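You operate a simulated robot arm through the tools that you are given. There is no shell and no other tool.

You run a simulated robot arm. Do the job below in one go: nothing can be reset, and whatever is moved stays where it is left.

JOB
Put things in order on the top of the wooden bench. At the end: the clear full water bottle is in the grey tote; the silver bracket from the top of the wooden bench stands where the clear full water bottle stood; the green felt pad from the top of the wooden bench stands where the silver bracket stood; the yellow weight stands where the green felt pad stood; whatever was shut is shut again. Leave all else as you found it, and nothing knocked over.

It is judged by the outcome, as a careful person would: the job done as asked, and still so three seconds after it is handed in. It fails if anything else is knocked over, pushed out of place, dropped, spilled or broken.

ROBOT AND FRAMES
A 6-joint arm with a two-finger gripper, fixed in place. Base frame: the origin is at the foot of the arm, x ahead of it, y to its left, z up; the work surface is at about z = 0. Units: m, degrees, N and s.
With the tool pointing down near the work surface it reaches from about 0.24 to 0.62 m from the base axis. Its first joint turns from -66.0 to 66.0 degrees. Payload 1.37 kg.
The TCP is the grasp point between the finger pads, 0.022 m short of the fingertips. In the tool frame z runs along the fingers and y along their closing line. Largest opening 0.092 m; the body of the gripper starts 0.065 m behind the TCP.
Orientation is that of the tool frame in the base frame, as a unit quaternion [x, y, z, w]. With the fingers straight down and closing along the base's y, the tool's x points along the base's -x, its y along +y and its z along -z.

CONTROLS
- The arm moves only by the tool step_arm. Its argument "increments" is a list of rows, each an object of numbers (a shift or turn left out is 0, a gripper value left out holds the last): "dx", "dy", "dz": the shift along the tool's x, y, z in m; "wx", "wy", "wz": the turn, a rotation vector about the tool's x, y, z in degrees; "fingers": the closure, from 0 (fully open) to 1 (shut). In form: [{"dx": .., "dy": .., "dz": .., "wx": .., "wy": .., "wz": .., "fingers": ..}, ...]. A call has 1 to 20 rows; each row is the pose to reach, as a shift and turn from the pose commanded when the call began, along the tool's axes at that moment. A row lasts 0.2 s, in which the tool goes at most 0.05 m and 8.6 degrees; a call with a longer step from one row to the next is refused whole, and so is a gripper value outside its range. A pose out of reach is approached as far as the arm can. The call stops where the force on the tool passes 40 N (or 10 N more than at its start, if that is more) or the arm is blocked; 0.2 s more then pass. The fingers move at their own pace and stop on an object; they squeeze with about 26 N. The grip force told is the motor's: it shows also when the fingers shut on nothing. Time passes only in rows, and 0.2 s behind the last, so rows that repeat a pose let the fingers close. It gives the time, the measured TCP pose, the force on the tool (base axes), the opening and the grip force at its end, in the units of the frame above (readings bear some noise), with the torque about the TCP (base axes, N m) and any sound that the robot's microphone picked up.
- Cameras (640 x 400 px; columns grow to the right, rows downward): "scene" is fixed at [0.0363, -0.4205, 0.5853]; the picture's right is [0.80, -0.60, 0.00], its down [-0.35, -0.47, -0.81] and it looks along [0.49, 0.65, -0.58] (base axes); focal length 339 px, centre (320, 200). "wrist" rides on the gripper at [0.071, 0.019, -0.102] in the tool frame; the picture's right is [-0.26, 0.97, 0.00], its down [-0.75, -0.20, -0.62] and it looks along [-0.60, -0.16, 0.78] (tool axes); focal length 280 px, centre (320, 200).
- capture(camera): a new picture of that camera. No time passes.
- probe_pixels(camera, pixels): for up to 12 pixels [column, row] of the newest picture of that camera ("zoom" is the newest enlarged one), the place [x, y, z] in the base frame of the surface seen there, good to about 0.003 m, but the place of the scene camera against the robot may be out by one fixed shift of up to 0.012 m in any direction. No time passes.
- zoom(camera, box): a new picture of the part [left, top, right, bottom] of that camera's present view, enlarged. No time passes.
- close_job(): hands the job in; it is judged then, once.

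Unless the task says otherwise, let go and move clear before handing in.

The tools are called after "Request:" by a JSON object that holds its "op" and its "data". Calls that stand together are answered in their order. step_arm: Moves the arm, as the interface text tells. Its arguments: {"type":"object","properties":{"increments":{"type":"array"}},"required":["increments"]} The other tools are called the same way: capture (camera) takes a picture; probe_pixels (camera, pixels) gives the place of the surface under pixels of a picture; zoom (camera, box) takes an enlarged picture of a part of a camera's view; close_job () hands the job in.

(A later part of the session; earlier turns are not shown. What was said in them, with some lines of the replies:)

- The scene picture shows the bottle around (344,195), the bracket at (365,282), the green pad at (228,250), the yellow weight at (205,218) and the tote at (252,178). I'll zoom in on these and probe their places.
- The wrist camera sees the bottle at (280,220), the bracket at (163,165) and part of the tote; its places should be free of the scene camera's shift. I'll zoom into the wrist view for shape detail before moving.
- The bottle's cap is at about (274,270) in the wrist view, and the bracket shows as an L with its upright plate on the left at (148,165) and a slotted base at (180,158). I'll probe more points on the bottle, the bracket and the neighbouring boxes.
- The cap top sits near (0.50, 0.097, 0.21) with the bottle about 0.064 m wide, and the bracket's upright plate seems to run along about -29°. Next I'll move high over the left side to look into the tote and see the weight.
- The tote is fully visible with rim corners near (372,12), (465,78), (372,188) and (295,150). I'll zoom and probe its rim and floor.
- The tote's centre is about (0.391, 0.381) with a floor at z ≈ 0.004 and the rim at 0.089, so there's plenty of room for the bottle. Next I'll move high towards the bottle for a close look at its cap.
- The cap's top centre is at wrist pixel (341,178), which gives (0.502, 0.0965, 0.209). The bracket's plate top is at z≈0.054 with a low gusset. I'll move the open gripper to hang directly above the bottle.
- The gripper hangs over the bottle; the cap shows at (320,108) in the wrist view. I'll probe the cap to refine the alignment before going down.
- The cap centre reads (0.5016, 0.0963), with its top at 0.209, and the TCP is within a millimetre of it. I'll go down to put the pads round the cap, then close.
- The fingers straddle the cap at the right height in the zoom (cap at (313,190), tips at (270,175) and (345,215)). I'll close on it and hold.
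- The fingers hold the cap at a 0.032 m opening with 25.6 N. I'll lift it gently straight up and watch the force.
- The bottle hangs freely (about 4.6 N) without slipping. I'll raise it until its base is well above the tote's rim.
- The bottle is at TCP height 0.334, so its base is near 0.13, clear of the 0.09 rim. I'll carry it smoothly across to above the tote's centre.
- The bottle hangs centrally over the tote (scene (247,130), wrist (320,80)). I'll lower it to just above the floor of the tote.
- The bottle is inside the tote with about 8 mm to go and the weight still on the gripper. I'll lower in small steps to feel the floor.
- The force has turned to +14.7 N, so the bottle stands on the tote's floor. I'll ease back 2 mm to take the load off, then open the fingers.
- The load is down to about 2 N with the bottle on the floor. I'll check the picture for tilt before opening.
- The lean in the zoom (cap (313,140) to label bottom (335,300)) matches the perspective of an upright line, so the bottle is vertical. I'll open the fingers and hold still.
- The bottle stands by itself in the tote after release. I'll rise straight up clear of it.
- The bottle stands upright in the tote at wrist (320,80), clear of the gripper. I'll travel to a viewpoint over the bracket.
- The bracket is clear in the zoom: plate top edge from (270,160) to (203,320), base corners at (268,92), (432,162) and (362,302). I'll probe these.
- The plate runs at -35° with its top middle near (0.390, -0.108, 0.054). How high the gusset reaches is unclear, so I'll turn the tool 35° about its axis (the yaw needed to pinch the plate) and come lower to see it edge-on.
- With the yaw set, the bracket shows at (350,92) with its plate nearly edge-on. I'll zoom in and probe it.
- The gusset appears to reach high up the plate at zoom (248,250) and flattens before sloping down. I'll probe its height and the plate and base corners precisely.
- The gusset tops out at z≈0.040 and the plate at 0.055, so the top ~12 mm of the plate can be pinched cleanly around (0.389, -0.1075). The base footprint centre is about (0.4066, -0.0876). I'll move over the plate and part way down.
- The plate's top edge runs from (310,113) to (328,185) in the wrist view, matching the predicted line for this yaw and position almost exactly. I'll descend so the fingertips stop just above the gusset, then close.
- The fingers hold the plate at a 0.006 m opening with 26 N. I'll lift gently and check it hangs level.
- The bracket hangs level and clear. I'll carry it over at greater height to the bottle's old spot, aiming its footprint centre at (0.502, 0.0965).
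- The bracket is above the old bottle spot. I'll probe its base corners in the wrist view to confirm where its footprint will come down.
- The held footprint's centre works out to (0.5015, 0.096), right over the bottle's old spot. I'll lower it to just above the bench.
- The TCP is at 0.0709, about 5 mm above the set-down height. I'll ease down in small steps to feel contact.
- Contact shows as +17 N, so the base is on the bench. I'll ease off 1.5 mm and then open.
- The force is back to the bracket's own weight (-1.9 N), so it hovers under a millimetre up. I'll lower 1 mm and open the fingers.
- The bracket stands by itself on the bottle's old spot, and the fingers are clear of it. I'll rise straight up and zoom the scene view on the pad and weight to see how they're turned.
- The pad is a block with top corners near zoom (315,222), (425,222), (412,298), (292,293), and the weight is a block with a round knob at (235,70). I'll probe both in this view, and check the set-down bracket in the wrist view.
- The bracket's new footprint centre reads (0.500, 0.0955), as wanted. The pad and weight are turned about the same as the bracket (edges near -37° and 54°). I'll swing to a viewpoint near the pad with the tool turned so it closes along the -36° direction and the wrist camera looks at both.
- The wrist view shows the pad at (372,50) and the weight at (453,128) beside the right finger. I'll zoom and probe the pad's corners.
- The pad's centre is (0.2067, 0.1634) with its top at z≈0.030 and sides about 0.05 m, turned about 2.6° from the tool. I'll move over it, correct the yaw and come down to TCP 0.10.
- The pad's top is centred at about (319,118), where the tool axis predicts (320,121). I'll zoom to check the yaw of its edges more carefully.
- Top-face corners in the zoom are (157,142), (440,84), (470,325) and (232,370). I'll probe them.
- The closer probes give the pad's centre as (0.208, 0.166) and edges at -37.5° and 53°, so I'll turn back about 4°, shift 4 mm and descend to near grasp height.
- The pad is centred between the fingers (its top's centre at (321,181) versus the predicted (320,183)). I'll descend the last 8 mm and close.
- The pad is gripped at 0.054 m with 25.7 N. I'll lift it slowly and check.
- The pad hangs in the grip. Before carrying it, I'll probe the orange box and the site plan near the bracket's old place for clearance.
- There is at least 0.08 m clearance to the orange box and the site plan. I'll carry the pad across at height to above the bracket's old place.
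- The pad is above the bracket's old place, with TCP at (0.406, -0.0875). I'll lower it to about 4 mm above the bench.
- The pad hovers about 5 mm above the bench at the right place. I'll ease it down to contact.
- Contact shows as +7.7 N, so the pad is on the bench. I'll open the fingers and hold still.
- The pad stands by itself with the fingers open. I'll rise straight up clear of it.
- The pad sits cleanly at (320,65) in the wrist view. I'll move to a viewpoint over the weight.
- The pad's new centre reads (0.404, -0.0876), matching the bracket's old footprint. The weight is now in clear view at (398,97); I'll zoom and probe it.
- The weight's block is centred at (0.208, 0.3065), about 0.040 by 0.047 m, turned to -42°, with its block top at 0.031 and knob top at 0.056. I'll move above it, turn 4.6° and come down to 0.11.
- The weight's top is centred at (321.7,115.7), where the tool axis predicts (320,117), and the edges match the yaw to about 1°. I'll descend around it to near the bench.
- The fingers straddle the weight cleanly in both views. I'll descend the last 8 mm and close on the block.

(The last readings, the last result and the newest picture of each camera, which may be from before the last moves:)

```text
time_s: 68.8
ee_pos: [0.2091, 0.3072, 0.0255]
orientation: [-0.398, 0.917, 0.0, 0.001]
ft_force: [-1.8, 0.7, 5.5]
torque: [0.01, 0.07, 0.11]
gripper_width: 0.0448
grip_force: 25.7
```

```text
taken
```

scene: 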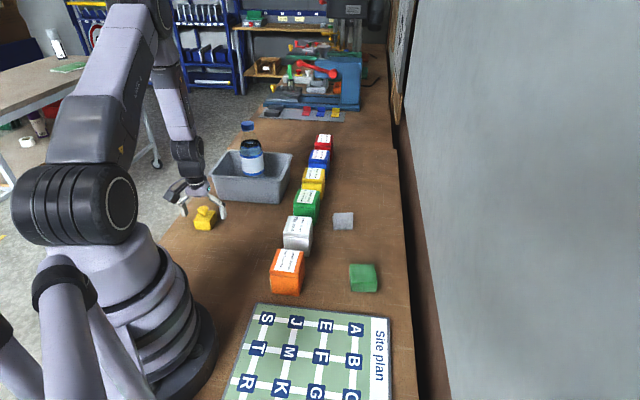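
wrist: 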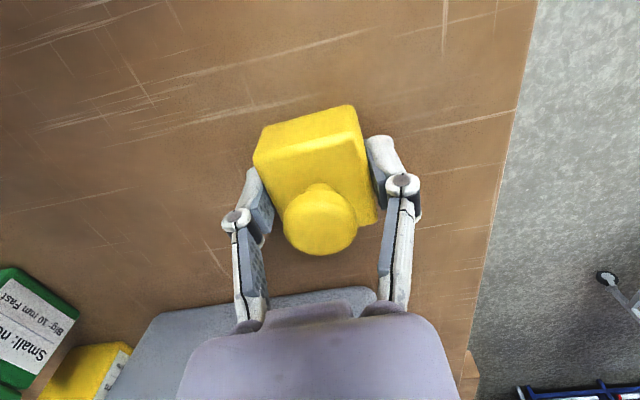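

The weight is gripped at 0.045 m with 25.7 N. I'll lift slowly and read its load.

Request:
{"op": "step_arm", "data": {"increments": [{"dz": -0.003}, {"dz": -0.008}, {"dz": -0.014}, {"dz": -0.02}, {"dz": -0.02}, {"dz": -0.02}]}}

Request:
{"op": "capture", "data": {"camera": "wrist"}}

Request:
{"op": "capture", "data": {"camera": "scene"}}

Request:
{"op": "zoom", "data": {"camera": "scene", "box": [150, 140, 270, 260]}}

```text
time_s: 70.2
ee_pos: [0.2082, 0.3066, 0.043]
orientation: [-0.398, 0.917, 0.0, 0.001]
ft_force: [-0.7, 0.1, -6.4]
torque: [0.0, -0.02, 0.01]
gripper_width: 0.0448
grip_force: 25.8
```

```text
taken
```

wrist: 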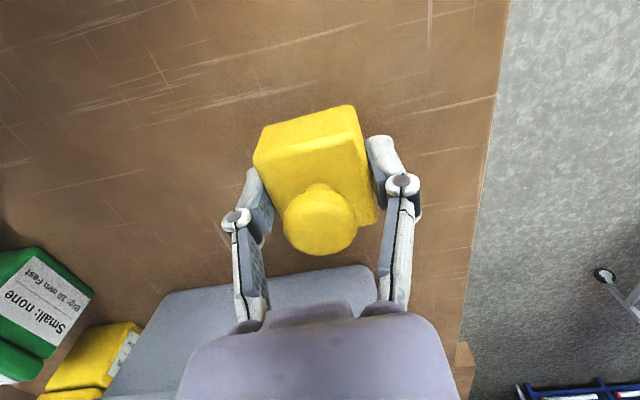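

```text
taken
```

scene: 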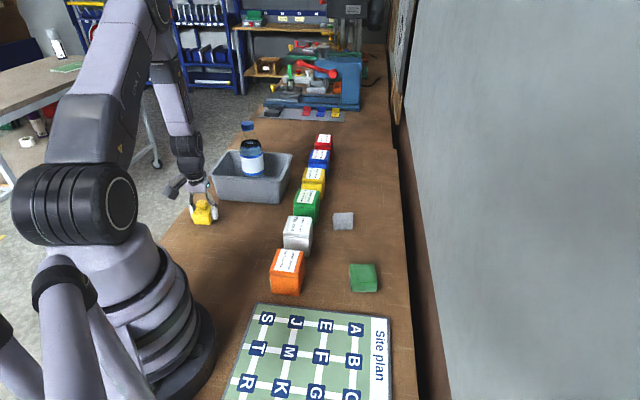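

```text
3.33 times, centred on (210, 200) of scene
```

zoom: 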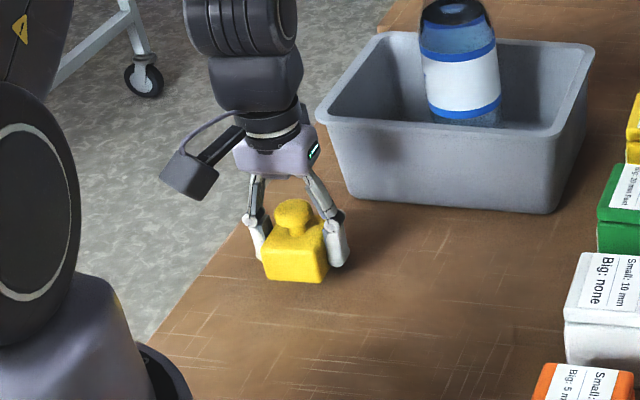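

The weight is held firmly (about 6 N) and level. I'll raise it a little more and carry it to the pad's old place at (0.2085, 0.166).

Request:
{"op": "step_arm", "data": {"increments": [{"dz": -0.012}, {"dz": -0.03}, {"dx": 0.004, "dy": -0.0037, "dz": -0.04}, {"dx": 0.014, "dy": -0.0131, "dz": -0.04}, {"dx": 0.029, "dy": -0.0271, "dz": -0.04}, {"dx": 0.046, "dy": -0.043, "dz": -0.04}, {"dx": 0.063, "dy": -0.0589, "dz": -0.04}, {"dx": 0.08, "dy": -0.0748, "dz": -0.04}, {"dx": 0.093, "dy": -0.087, "dz": -0.04}, {"dx": 0.1, "dy": -0.0935, "dz": -0.04}, {"dx": 0.103, "dy": -0.0963, "dz": -0.04}, {"dx": 0.103, "dy": -0.0963, "dz": -0.04}]}}

Request:
{"op": "capture", "data": {"camera": "wrist"}}

Request:
{"op": "capture", "data": {"camera": "scene"}}

```text
time_s: 72.8
ee_pos: [0.2075, 0.1657, 0.0846]
orientation: [-0.398, 0.917, 0.0, 0.0]
ft_force: [0.2, 0.1, -5.5]
torque: [-0.02, 0.03, 0.03]
gripper_width: 0.045
grip_force: 25.5
```

```text
taken
```

wrist: 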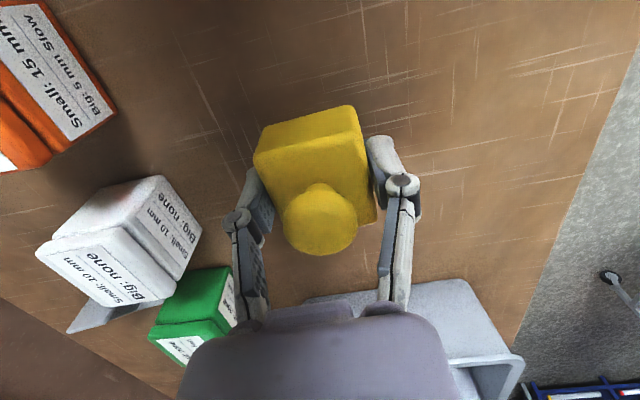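

```text
taken
```

scene: 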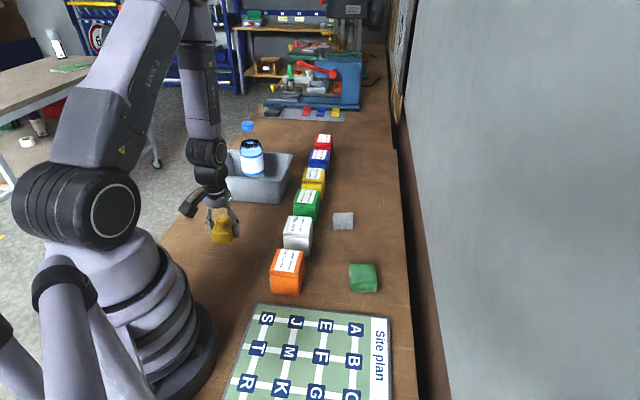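

The weight is over the pad's old place, TCP (0.2075, 0.1657). I'll lower it to about 4 mm above the bench.

Request:
{"op": "step_arm", "data": {"increments": [{"dz": 0.01}, {"dz": 0.025}, {"dz": 0.04}, {"dz": 0.05}, {"dz": 0.0545}, {"dz": 0.0545}]}}

```text
time_s: 74.2
ee_pos: [0.209, 0.1659, 0.03]
orientation: [-0.398, 0.917, 0.001, 0.0]
ft_force: [0.7, -0.9, -5.5]
torque: [0.03, -0.01, 0.06]
gripper_width: 0.0448
grip_force: 26.0
```

The TCP is at 0.030 with the weight still hanging. I'll ease down to contact.

Request:
{"op": "step_arm", "data": {"increments": [{"dz": 0.0015}, {"dz": 0.003}, {"dz": 0.004}, {"dz": 0.0045}, {"dz": 0.0045}]}}

```text
time_s: 75.4
ee_pos: [0.2092, 0.1658, 0.0264]
orientation: [-0.398, 0.917, 0.0, 0.0]
ft_force: [-0.7, 0.5, -6.0]
torque: [0.0, -0.01, 0.0]
gripper_width: 0.045
grip_force: 25.5
```

The full load is still on the gripper, so there is another millimetre or so to go. I'll continue in tiny steps.

Request:
{"op": "step_arm", "data": {"increments": [{"dz": 0.0006}, {"dz": 0.0012}, {"dz": 0.0012}]}}

```text
time_s: 76.2
ee_pos: [0.2079, 0.1666, 0.0257]
orientation: [-0.399, 0.917, 0.001, 0.002]
ft_force: [-5.6, 4.1, 19.3]
torque: [0.1, 0.15, 0.08]
gripper_width: 0.0451
grip_force: 25.9
```

The force turned to +19 N, so the weight is on the bench. I'll ease off half a millimetre and open the fingers.

Request:
{"op": "step_arm", "data": {"increments": [{"dz": -0.0007}, {"dz": -0.0007}, {"dz": -0.0007, "fingers": 0.45}, {"dz": -0.0007, "fingers": 0.3}, {"dz": -0.0007, "fingers": 0.1}, {"dz": -0.0007, "fingers": 0}, {"dz": -0.0007, "fingers": 0}, {"dz": -0.0007, "fingers": 0}]}}

Request:
{"op": "capture", "data": {"camera": "wrist"}}

```text
time_s: 78.0
ee_pos: [0.2086, 0.1659, 0.0244]
orientation: [-0.398, 0.918, 0.0, 0.0]
ft_force: [0.5, 0.0, 0.4]
torque: [0.05, -0.01, -0.01]
gripper_width: 0.0918
grip_force: 0.0
```

```text
taken
```

wrist: 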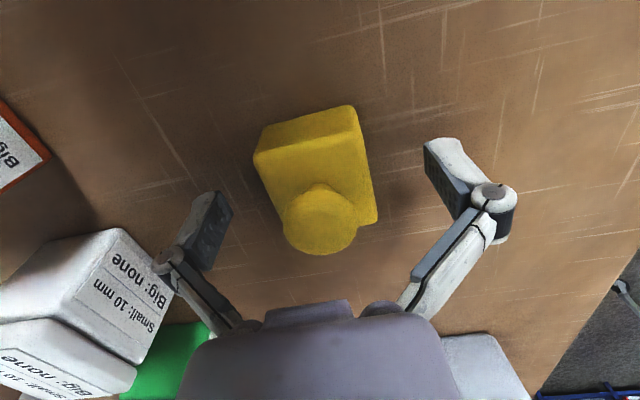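

The weight stands free with the fingers open. I'll rise straight up clear of it and take final pictures.

Request:
{"op": "step_arm", "data": {"increments": [{"dz": -0.01}, {"dz": -0.03}, {"dz": -0.06}, {"dz": -0.1}, {"dz": -0.14}, {"dz": -0.18}, {"dz": -0.21}, {"dz": -0.21}]}}

Request:
{"op": "capture", "data": {"camera": "scene"}}

Request:
{"op": "capture", "data": {"camera": "wrist"}}

Request:
{"op": "zoom", "data": {"camera": "scene", "box": [170, 110, 410, 310]}}

```text
time_s: 79.8
ee_pos: [0.2093, 0.1659, 0.2352]
orientation: [-0.398, 0.917, 0.001, 0.0]
ft_force: [-0.9, 0.7, 0.1]
torque: [-0.04, 0.02, 0.03]
gripper_width: 0.092
grip_force: 0.1
```

```text
taken
```

scene: 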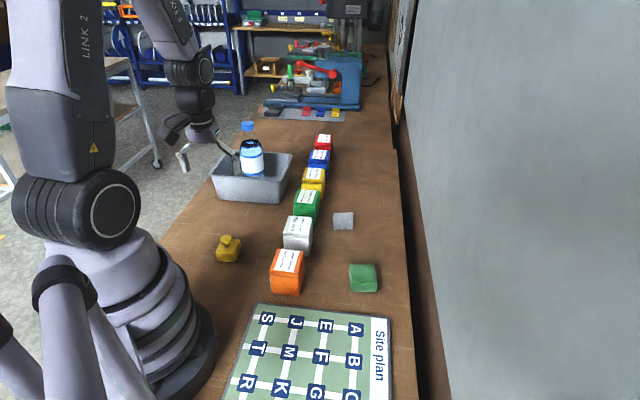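

```text
taken
```

wrist: 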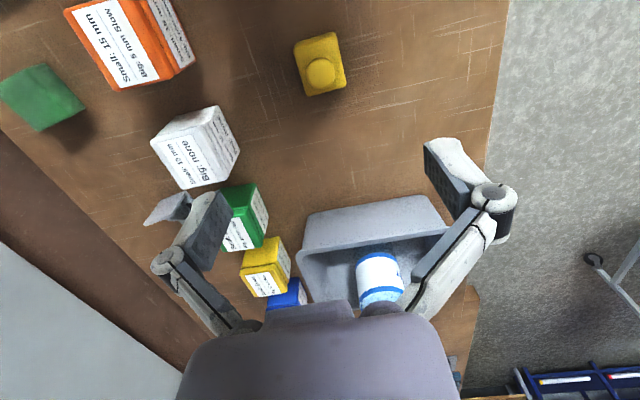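

```text
2.00 times, centred on (290, 210) of scene
```

zoom: 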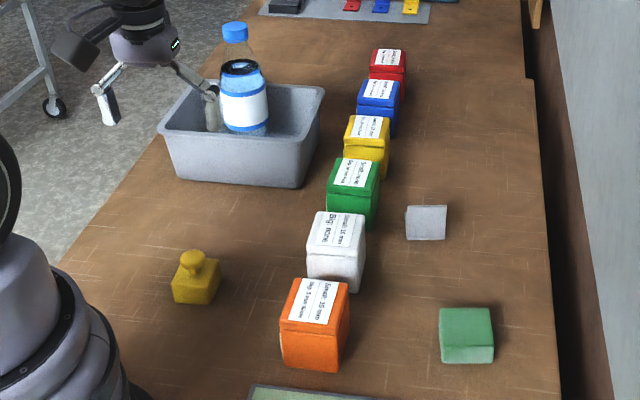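

All four items stand where wanted: bottle upright in the tote, bracket at zoom (426,222), pad at (466,335), weight at (195,280), and the boxes look unmoved. I'll do a last check of the weight's position with the wrist camera.

Request:
{"op": "probe_pixels", "data": {"camera": "wrist", "pixels": [[297, 49], [334, 40], [344, 85], [308, 94], [320, 72]]}}

Request:
{"op": "zoom", "data": {"camera": "wrist", "box": [130, 0, 370, 200]}}

```text
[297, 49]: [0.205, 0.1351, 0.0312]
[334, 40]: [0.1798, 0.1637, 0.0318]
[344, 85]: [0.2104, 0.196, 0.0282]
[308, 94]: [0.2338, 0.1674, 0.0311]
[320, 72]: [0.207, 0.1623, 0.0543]
```

```text
2.00 times, centred on (250, 100) of wrist
```

zoom: 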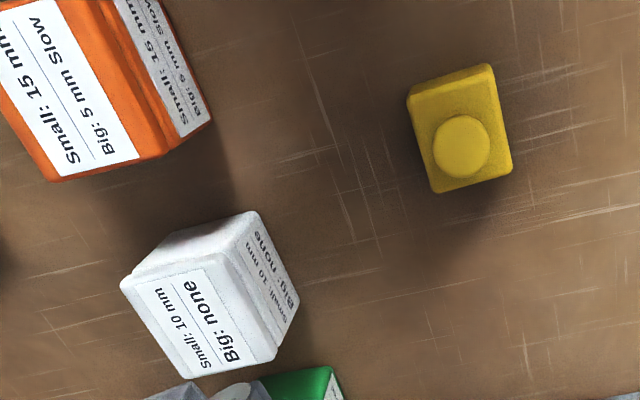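

The weight's centre reads about (0.207, 0.1655), matching the pad's old place (0.208, 0.166), and it stands upright. Everything is in order and the gripper is clear and empty, so I'll hand the job in.

Request:
{"op": "close_job", "data": {}}

```text
The job is handed in.
```

I finished the rearrangement and handed the job in. The last pictures showed every item upright and standing free, and the gripper empty and clear. I haven't seen the judge's verdict.

| Item | Where it is now | Target | Gap |
|---|---|---|---|
| Clear full water bottle | Upright in the middle of the grey tote | In the tote | – |
| Silver bracket | (0.500, 0.0955) | The bottle's old place, (0.502, 0.0965) | about 2 mm |
| Green felt pad | (0.404, -0.0876) | The bracket's old place, (0.4066, -0.0876) | about 2–3 mm |
| Yellow weight | (0.207, 0.1655) | The pad's old place, (0.208, 0.166) | about 1 mm |

These places are in metres in the base frame, read with the wrist camera, which is good to about 3 mm. The gaps are no bigger than that.

Nothing needed opening, so there was nothing to shut again. The boxes, tote and site plan looked unmoved in the final view.
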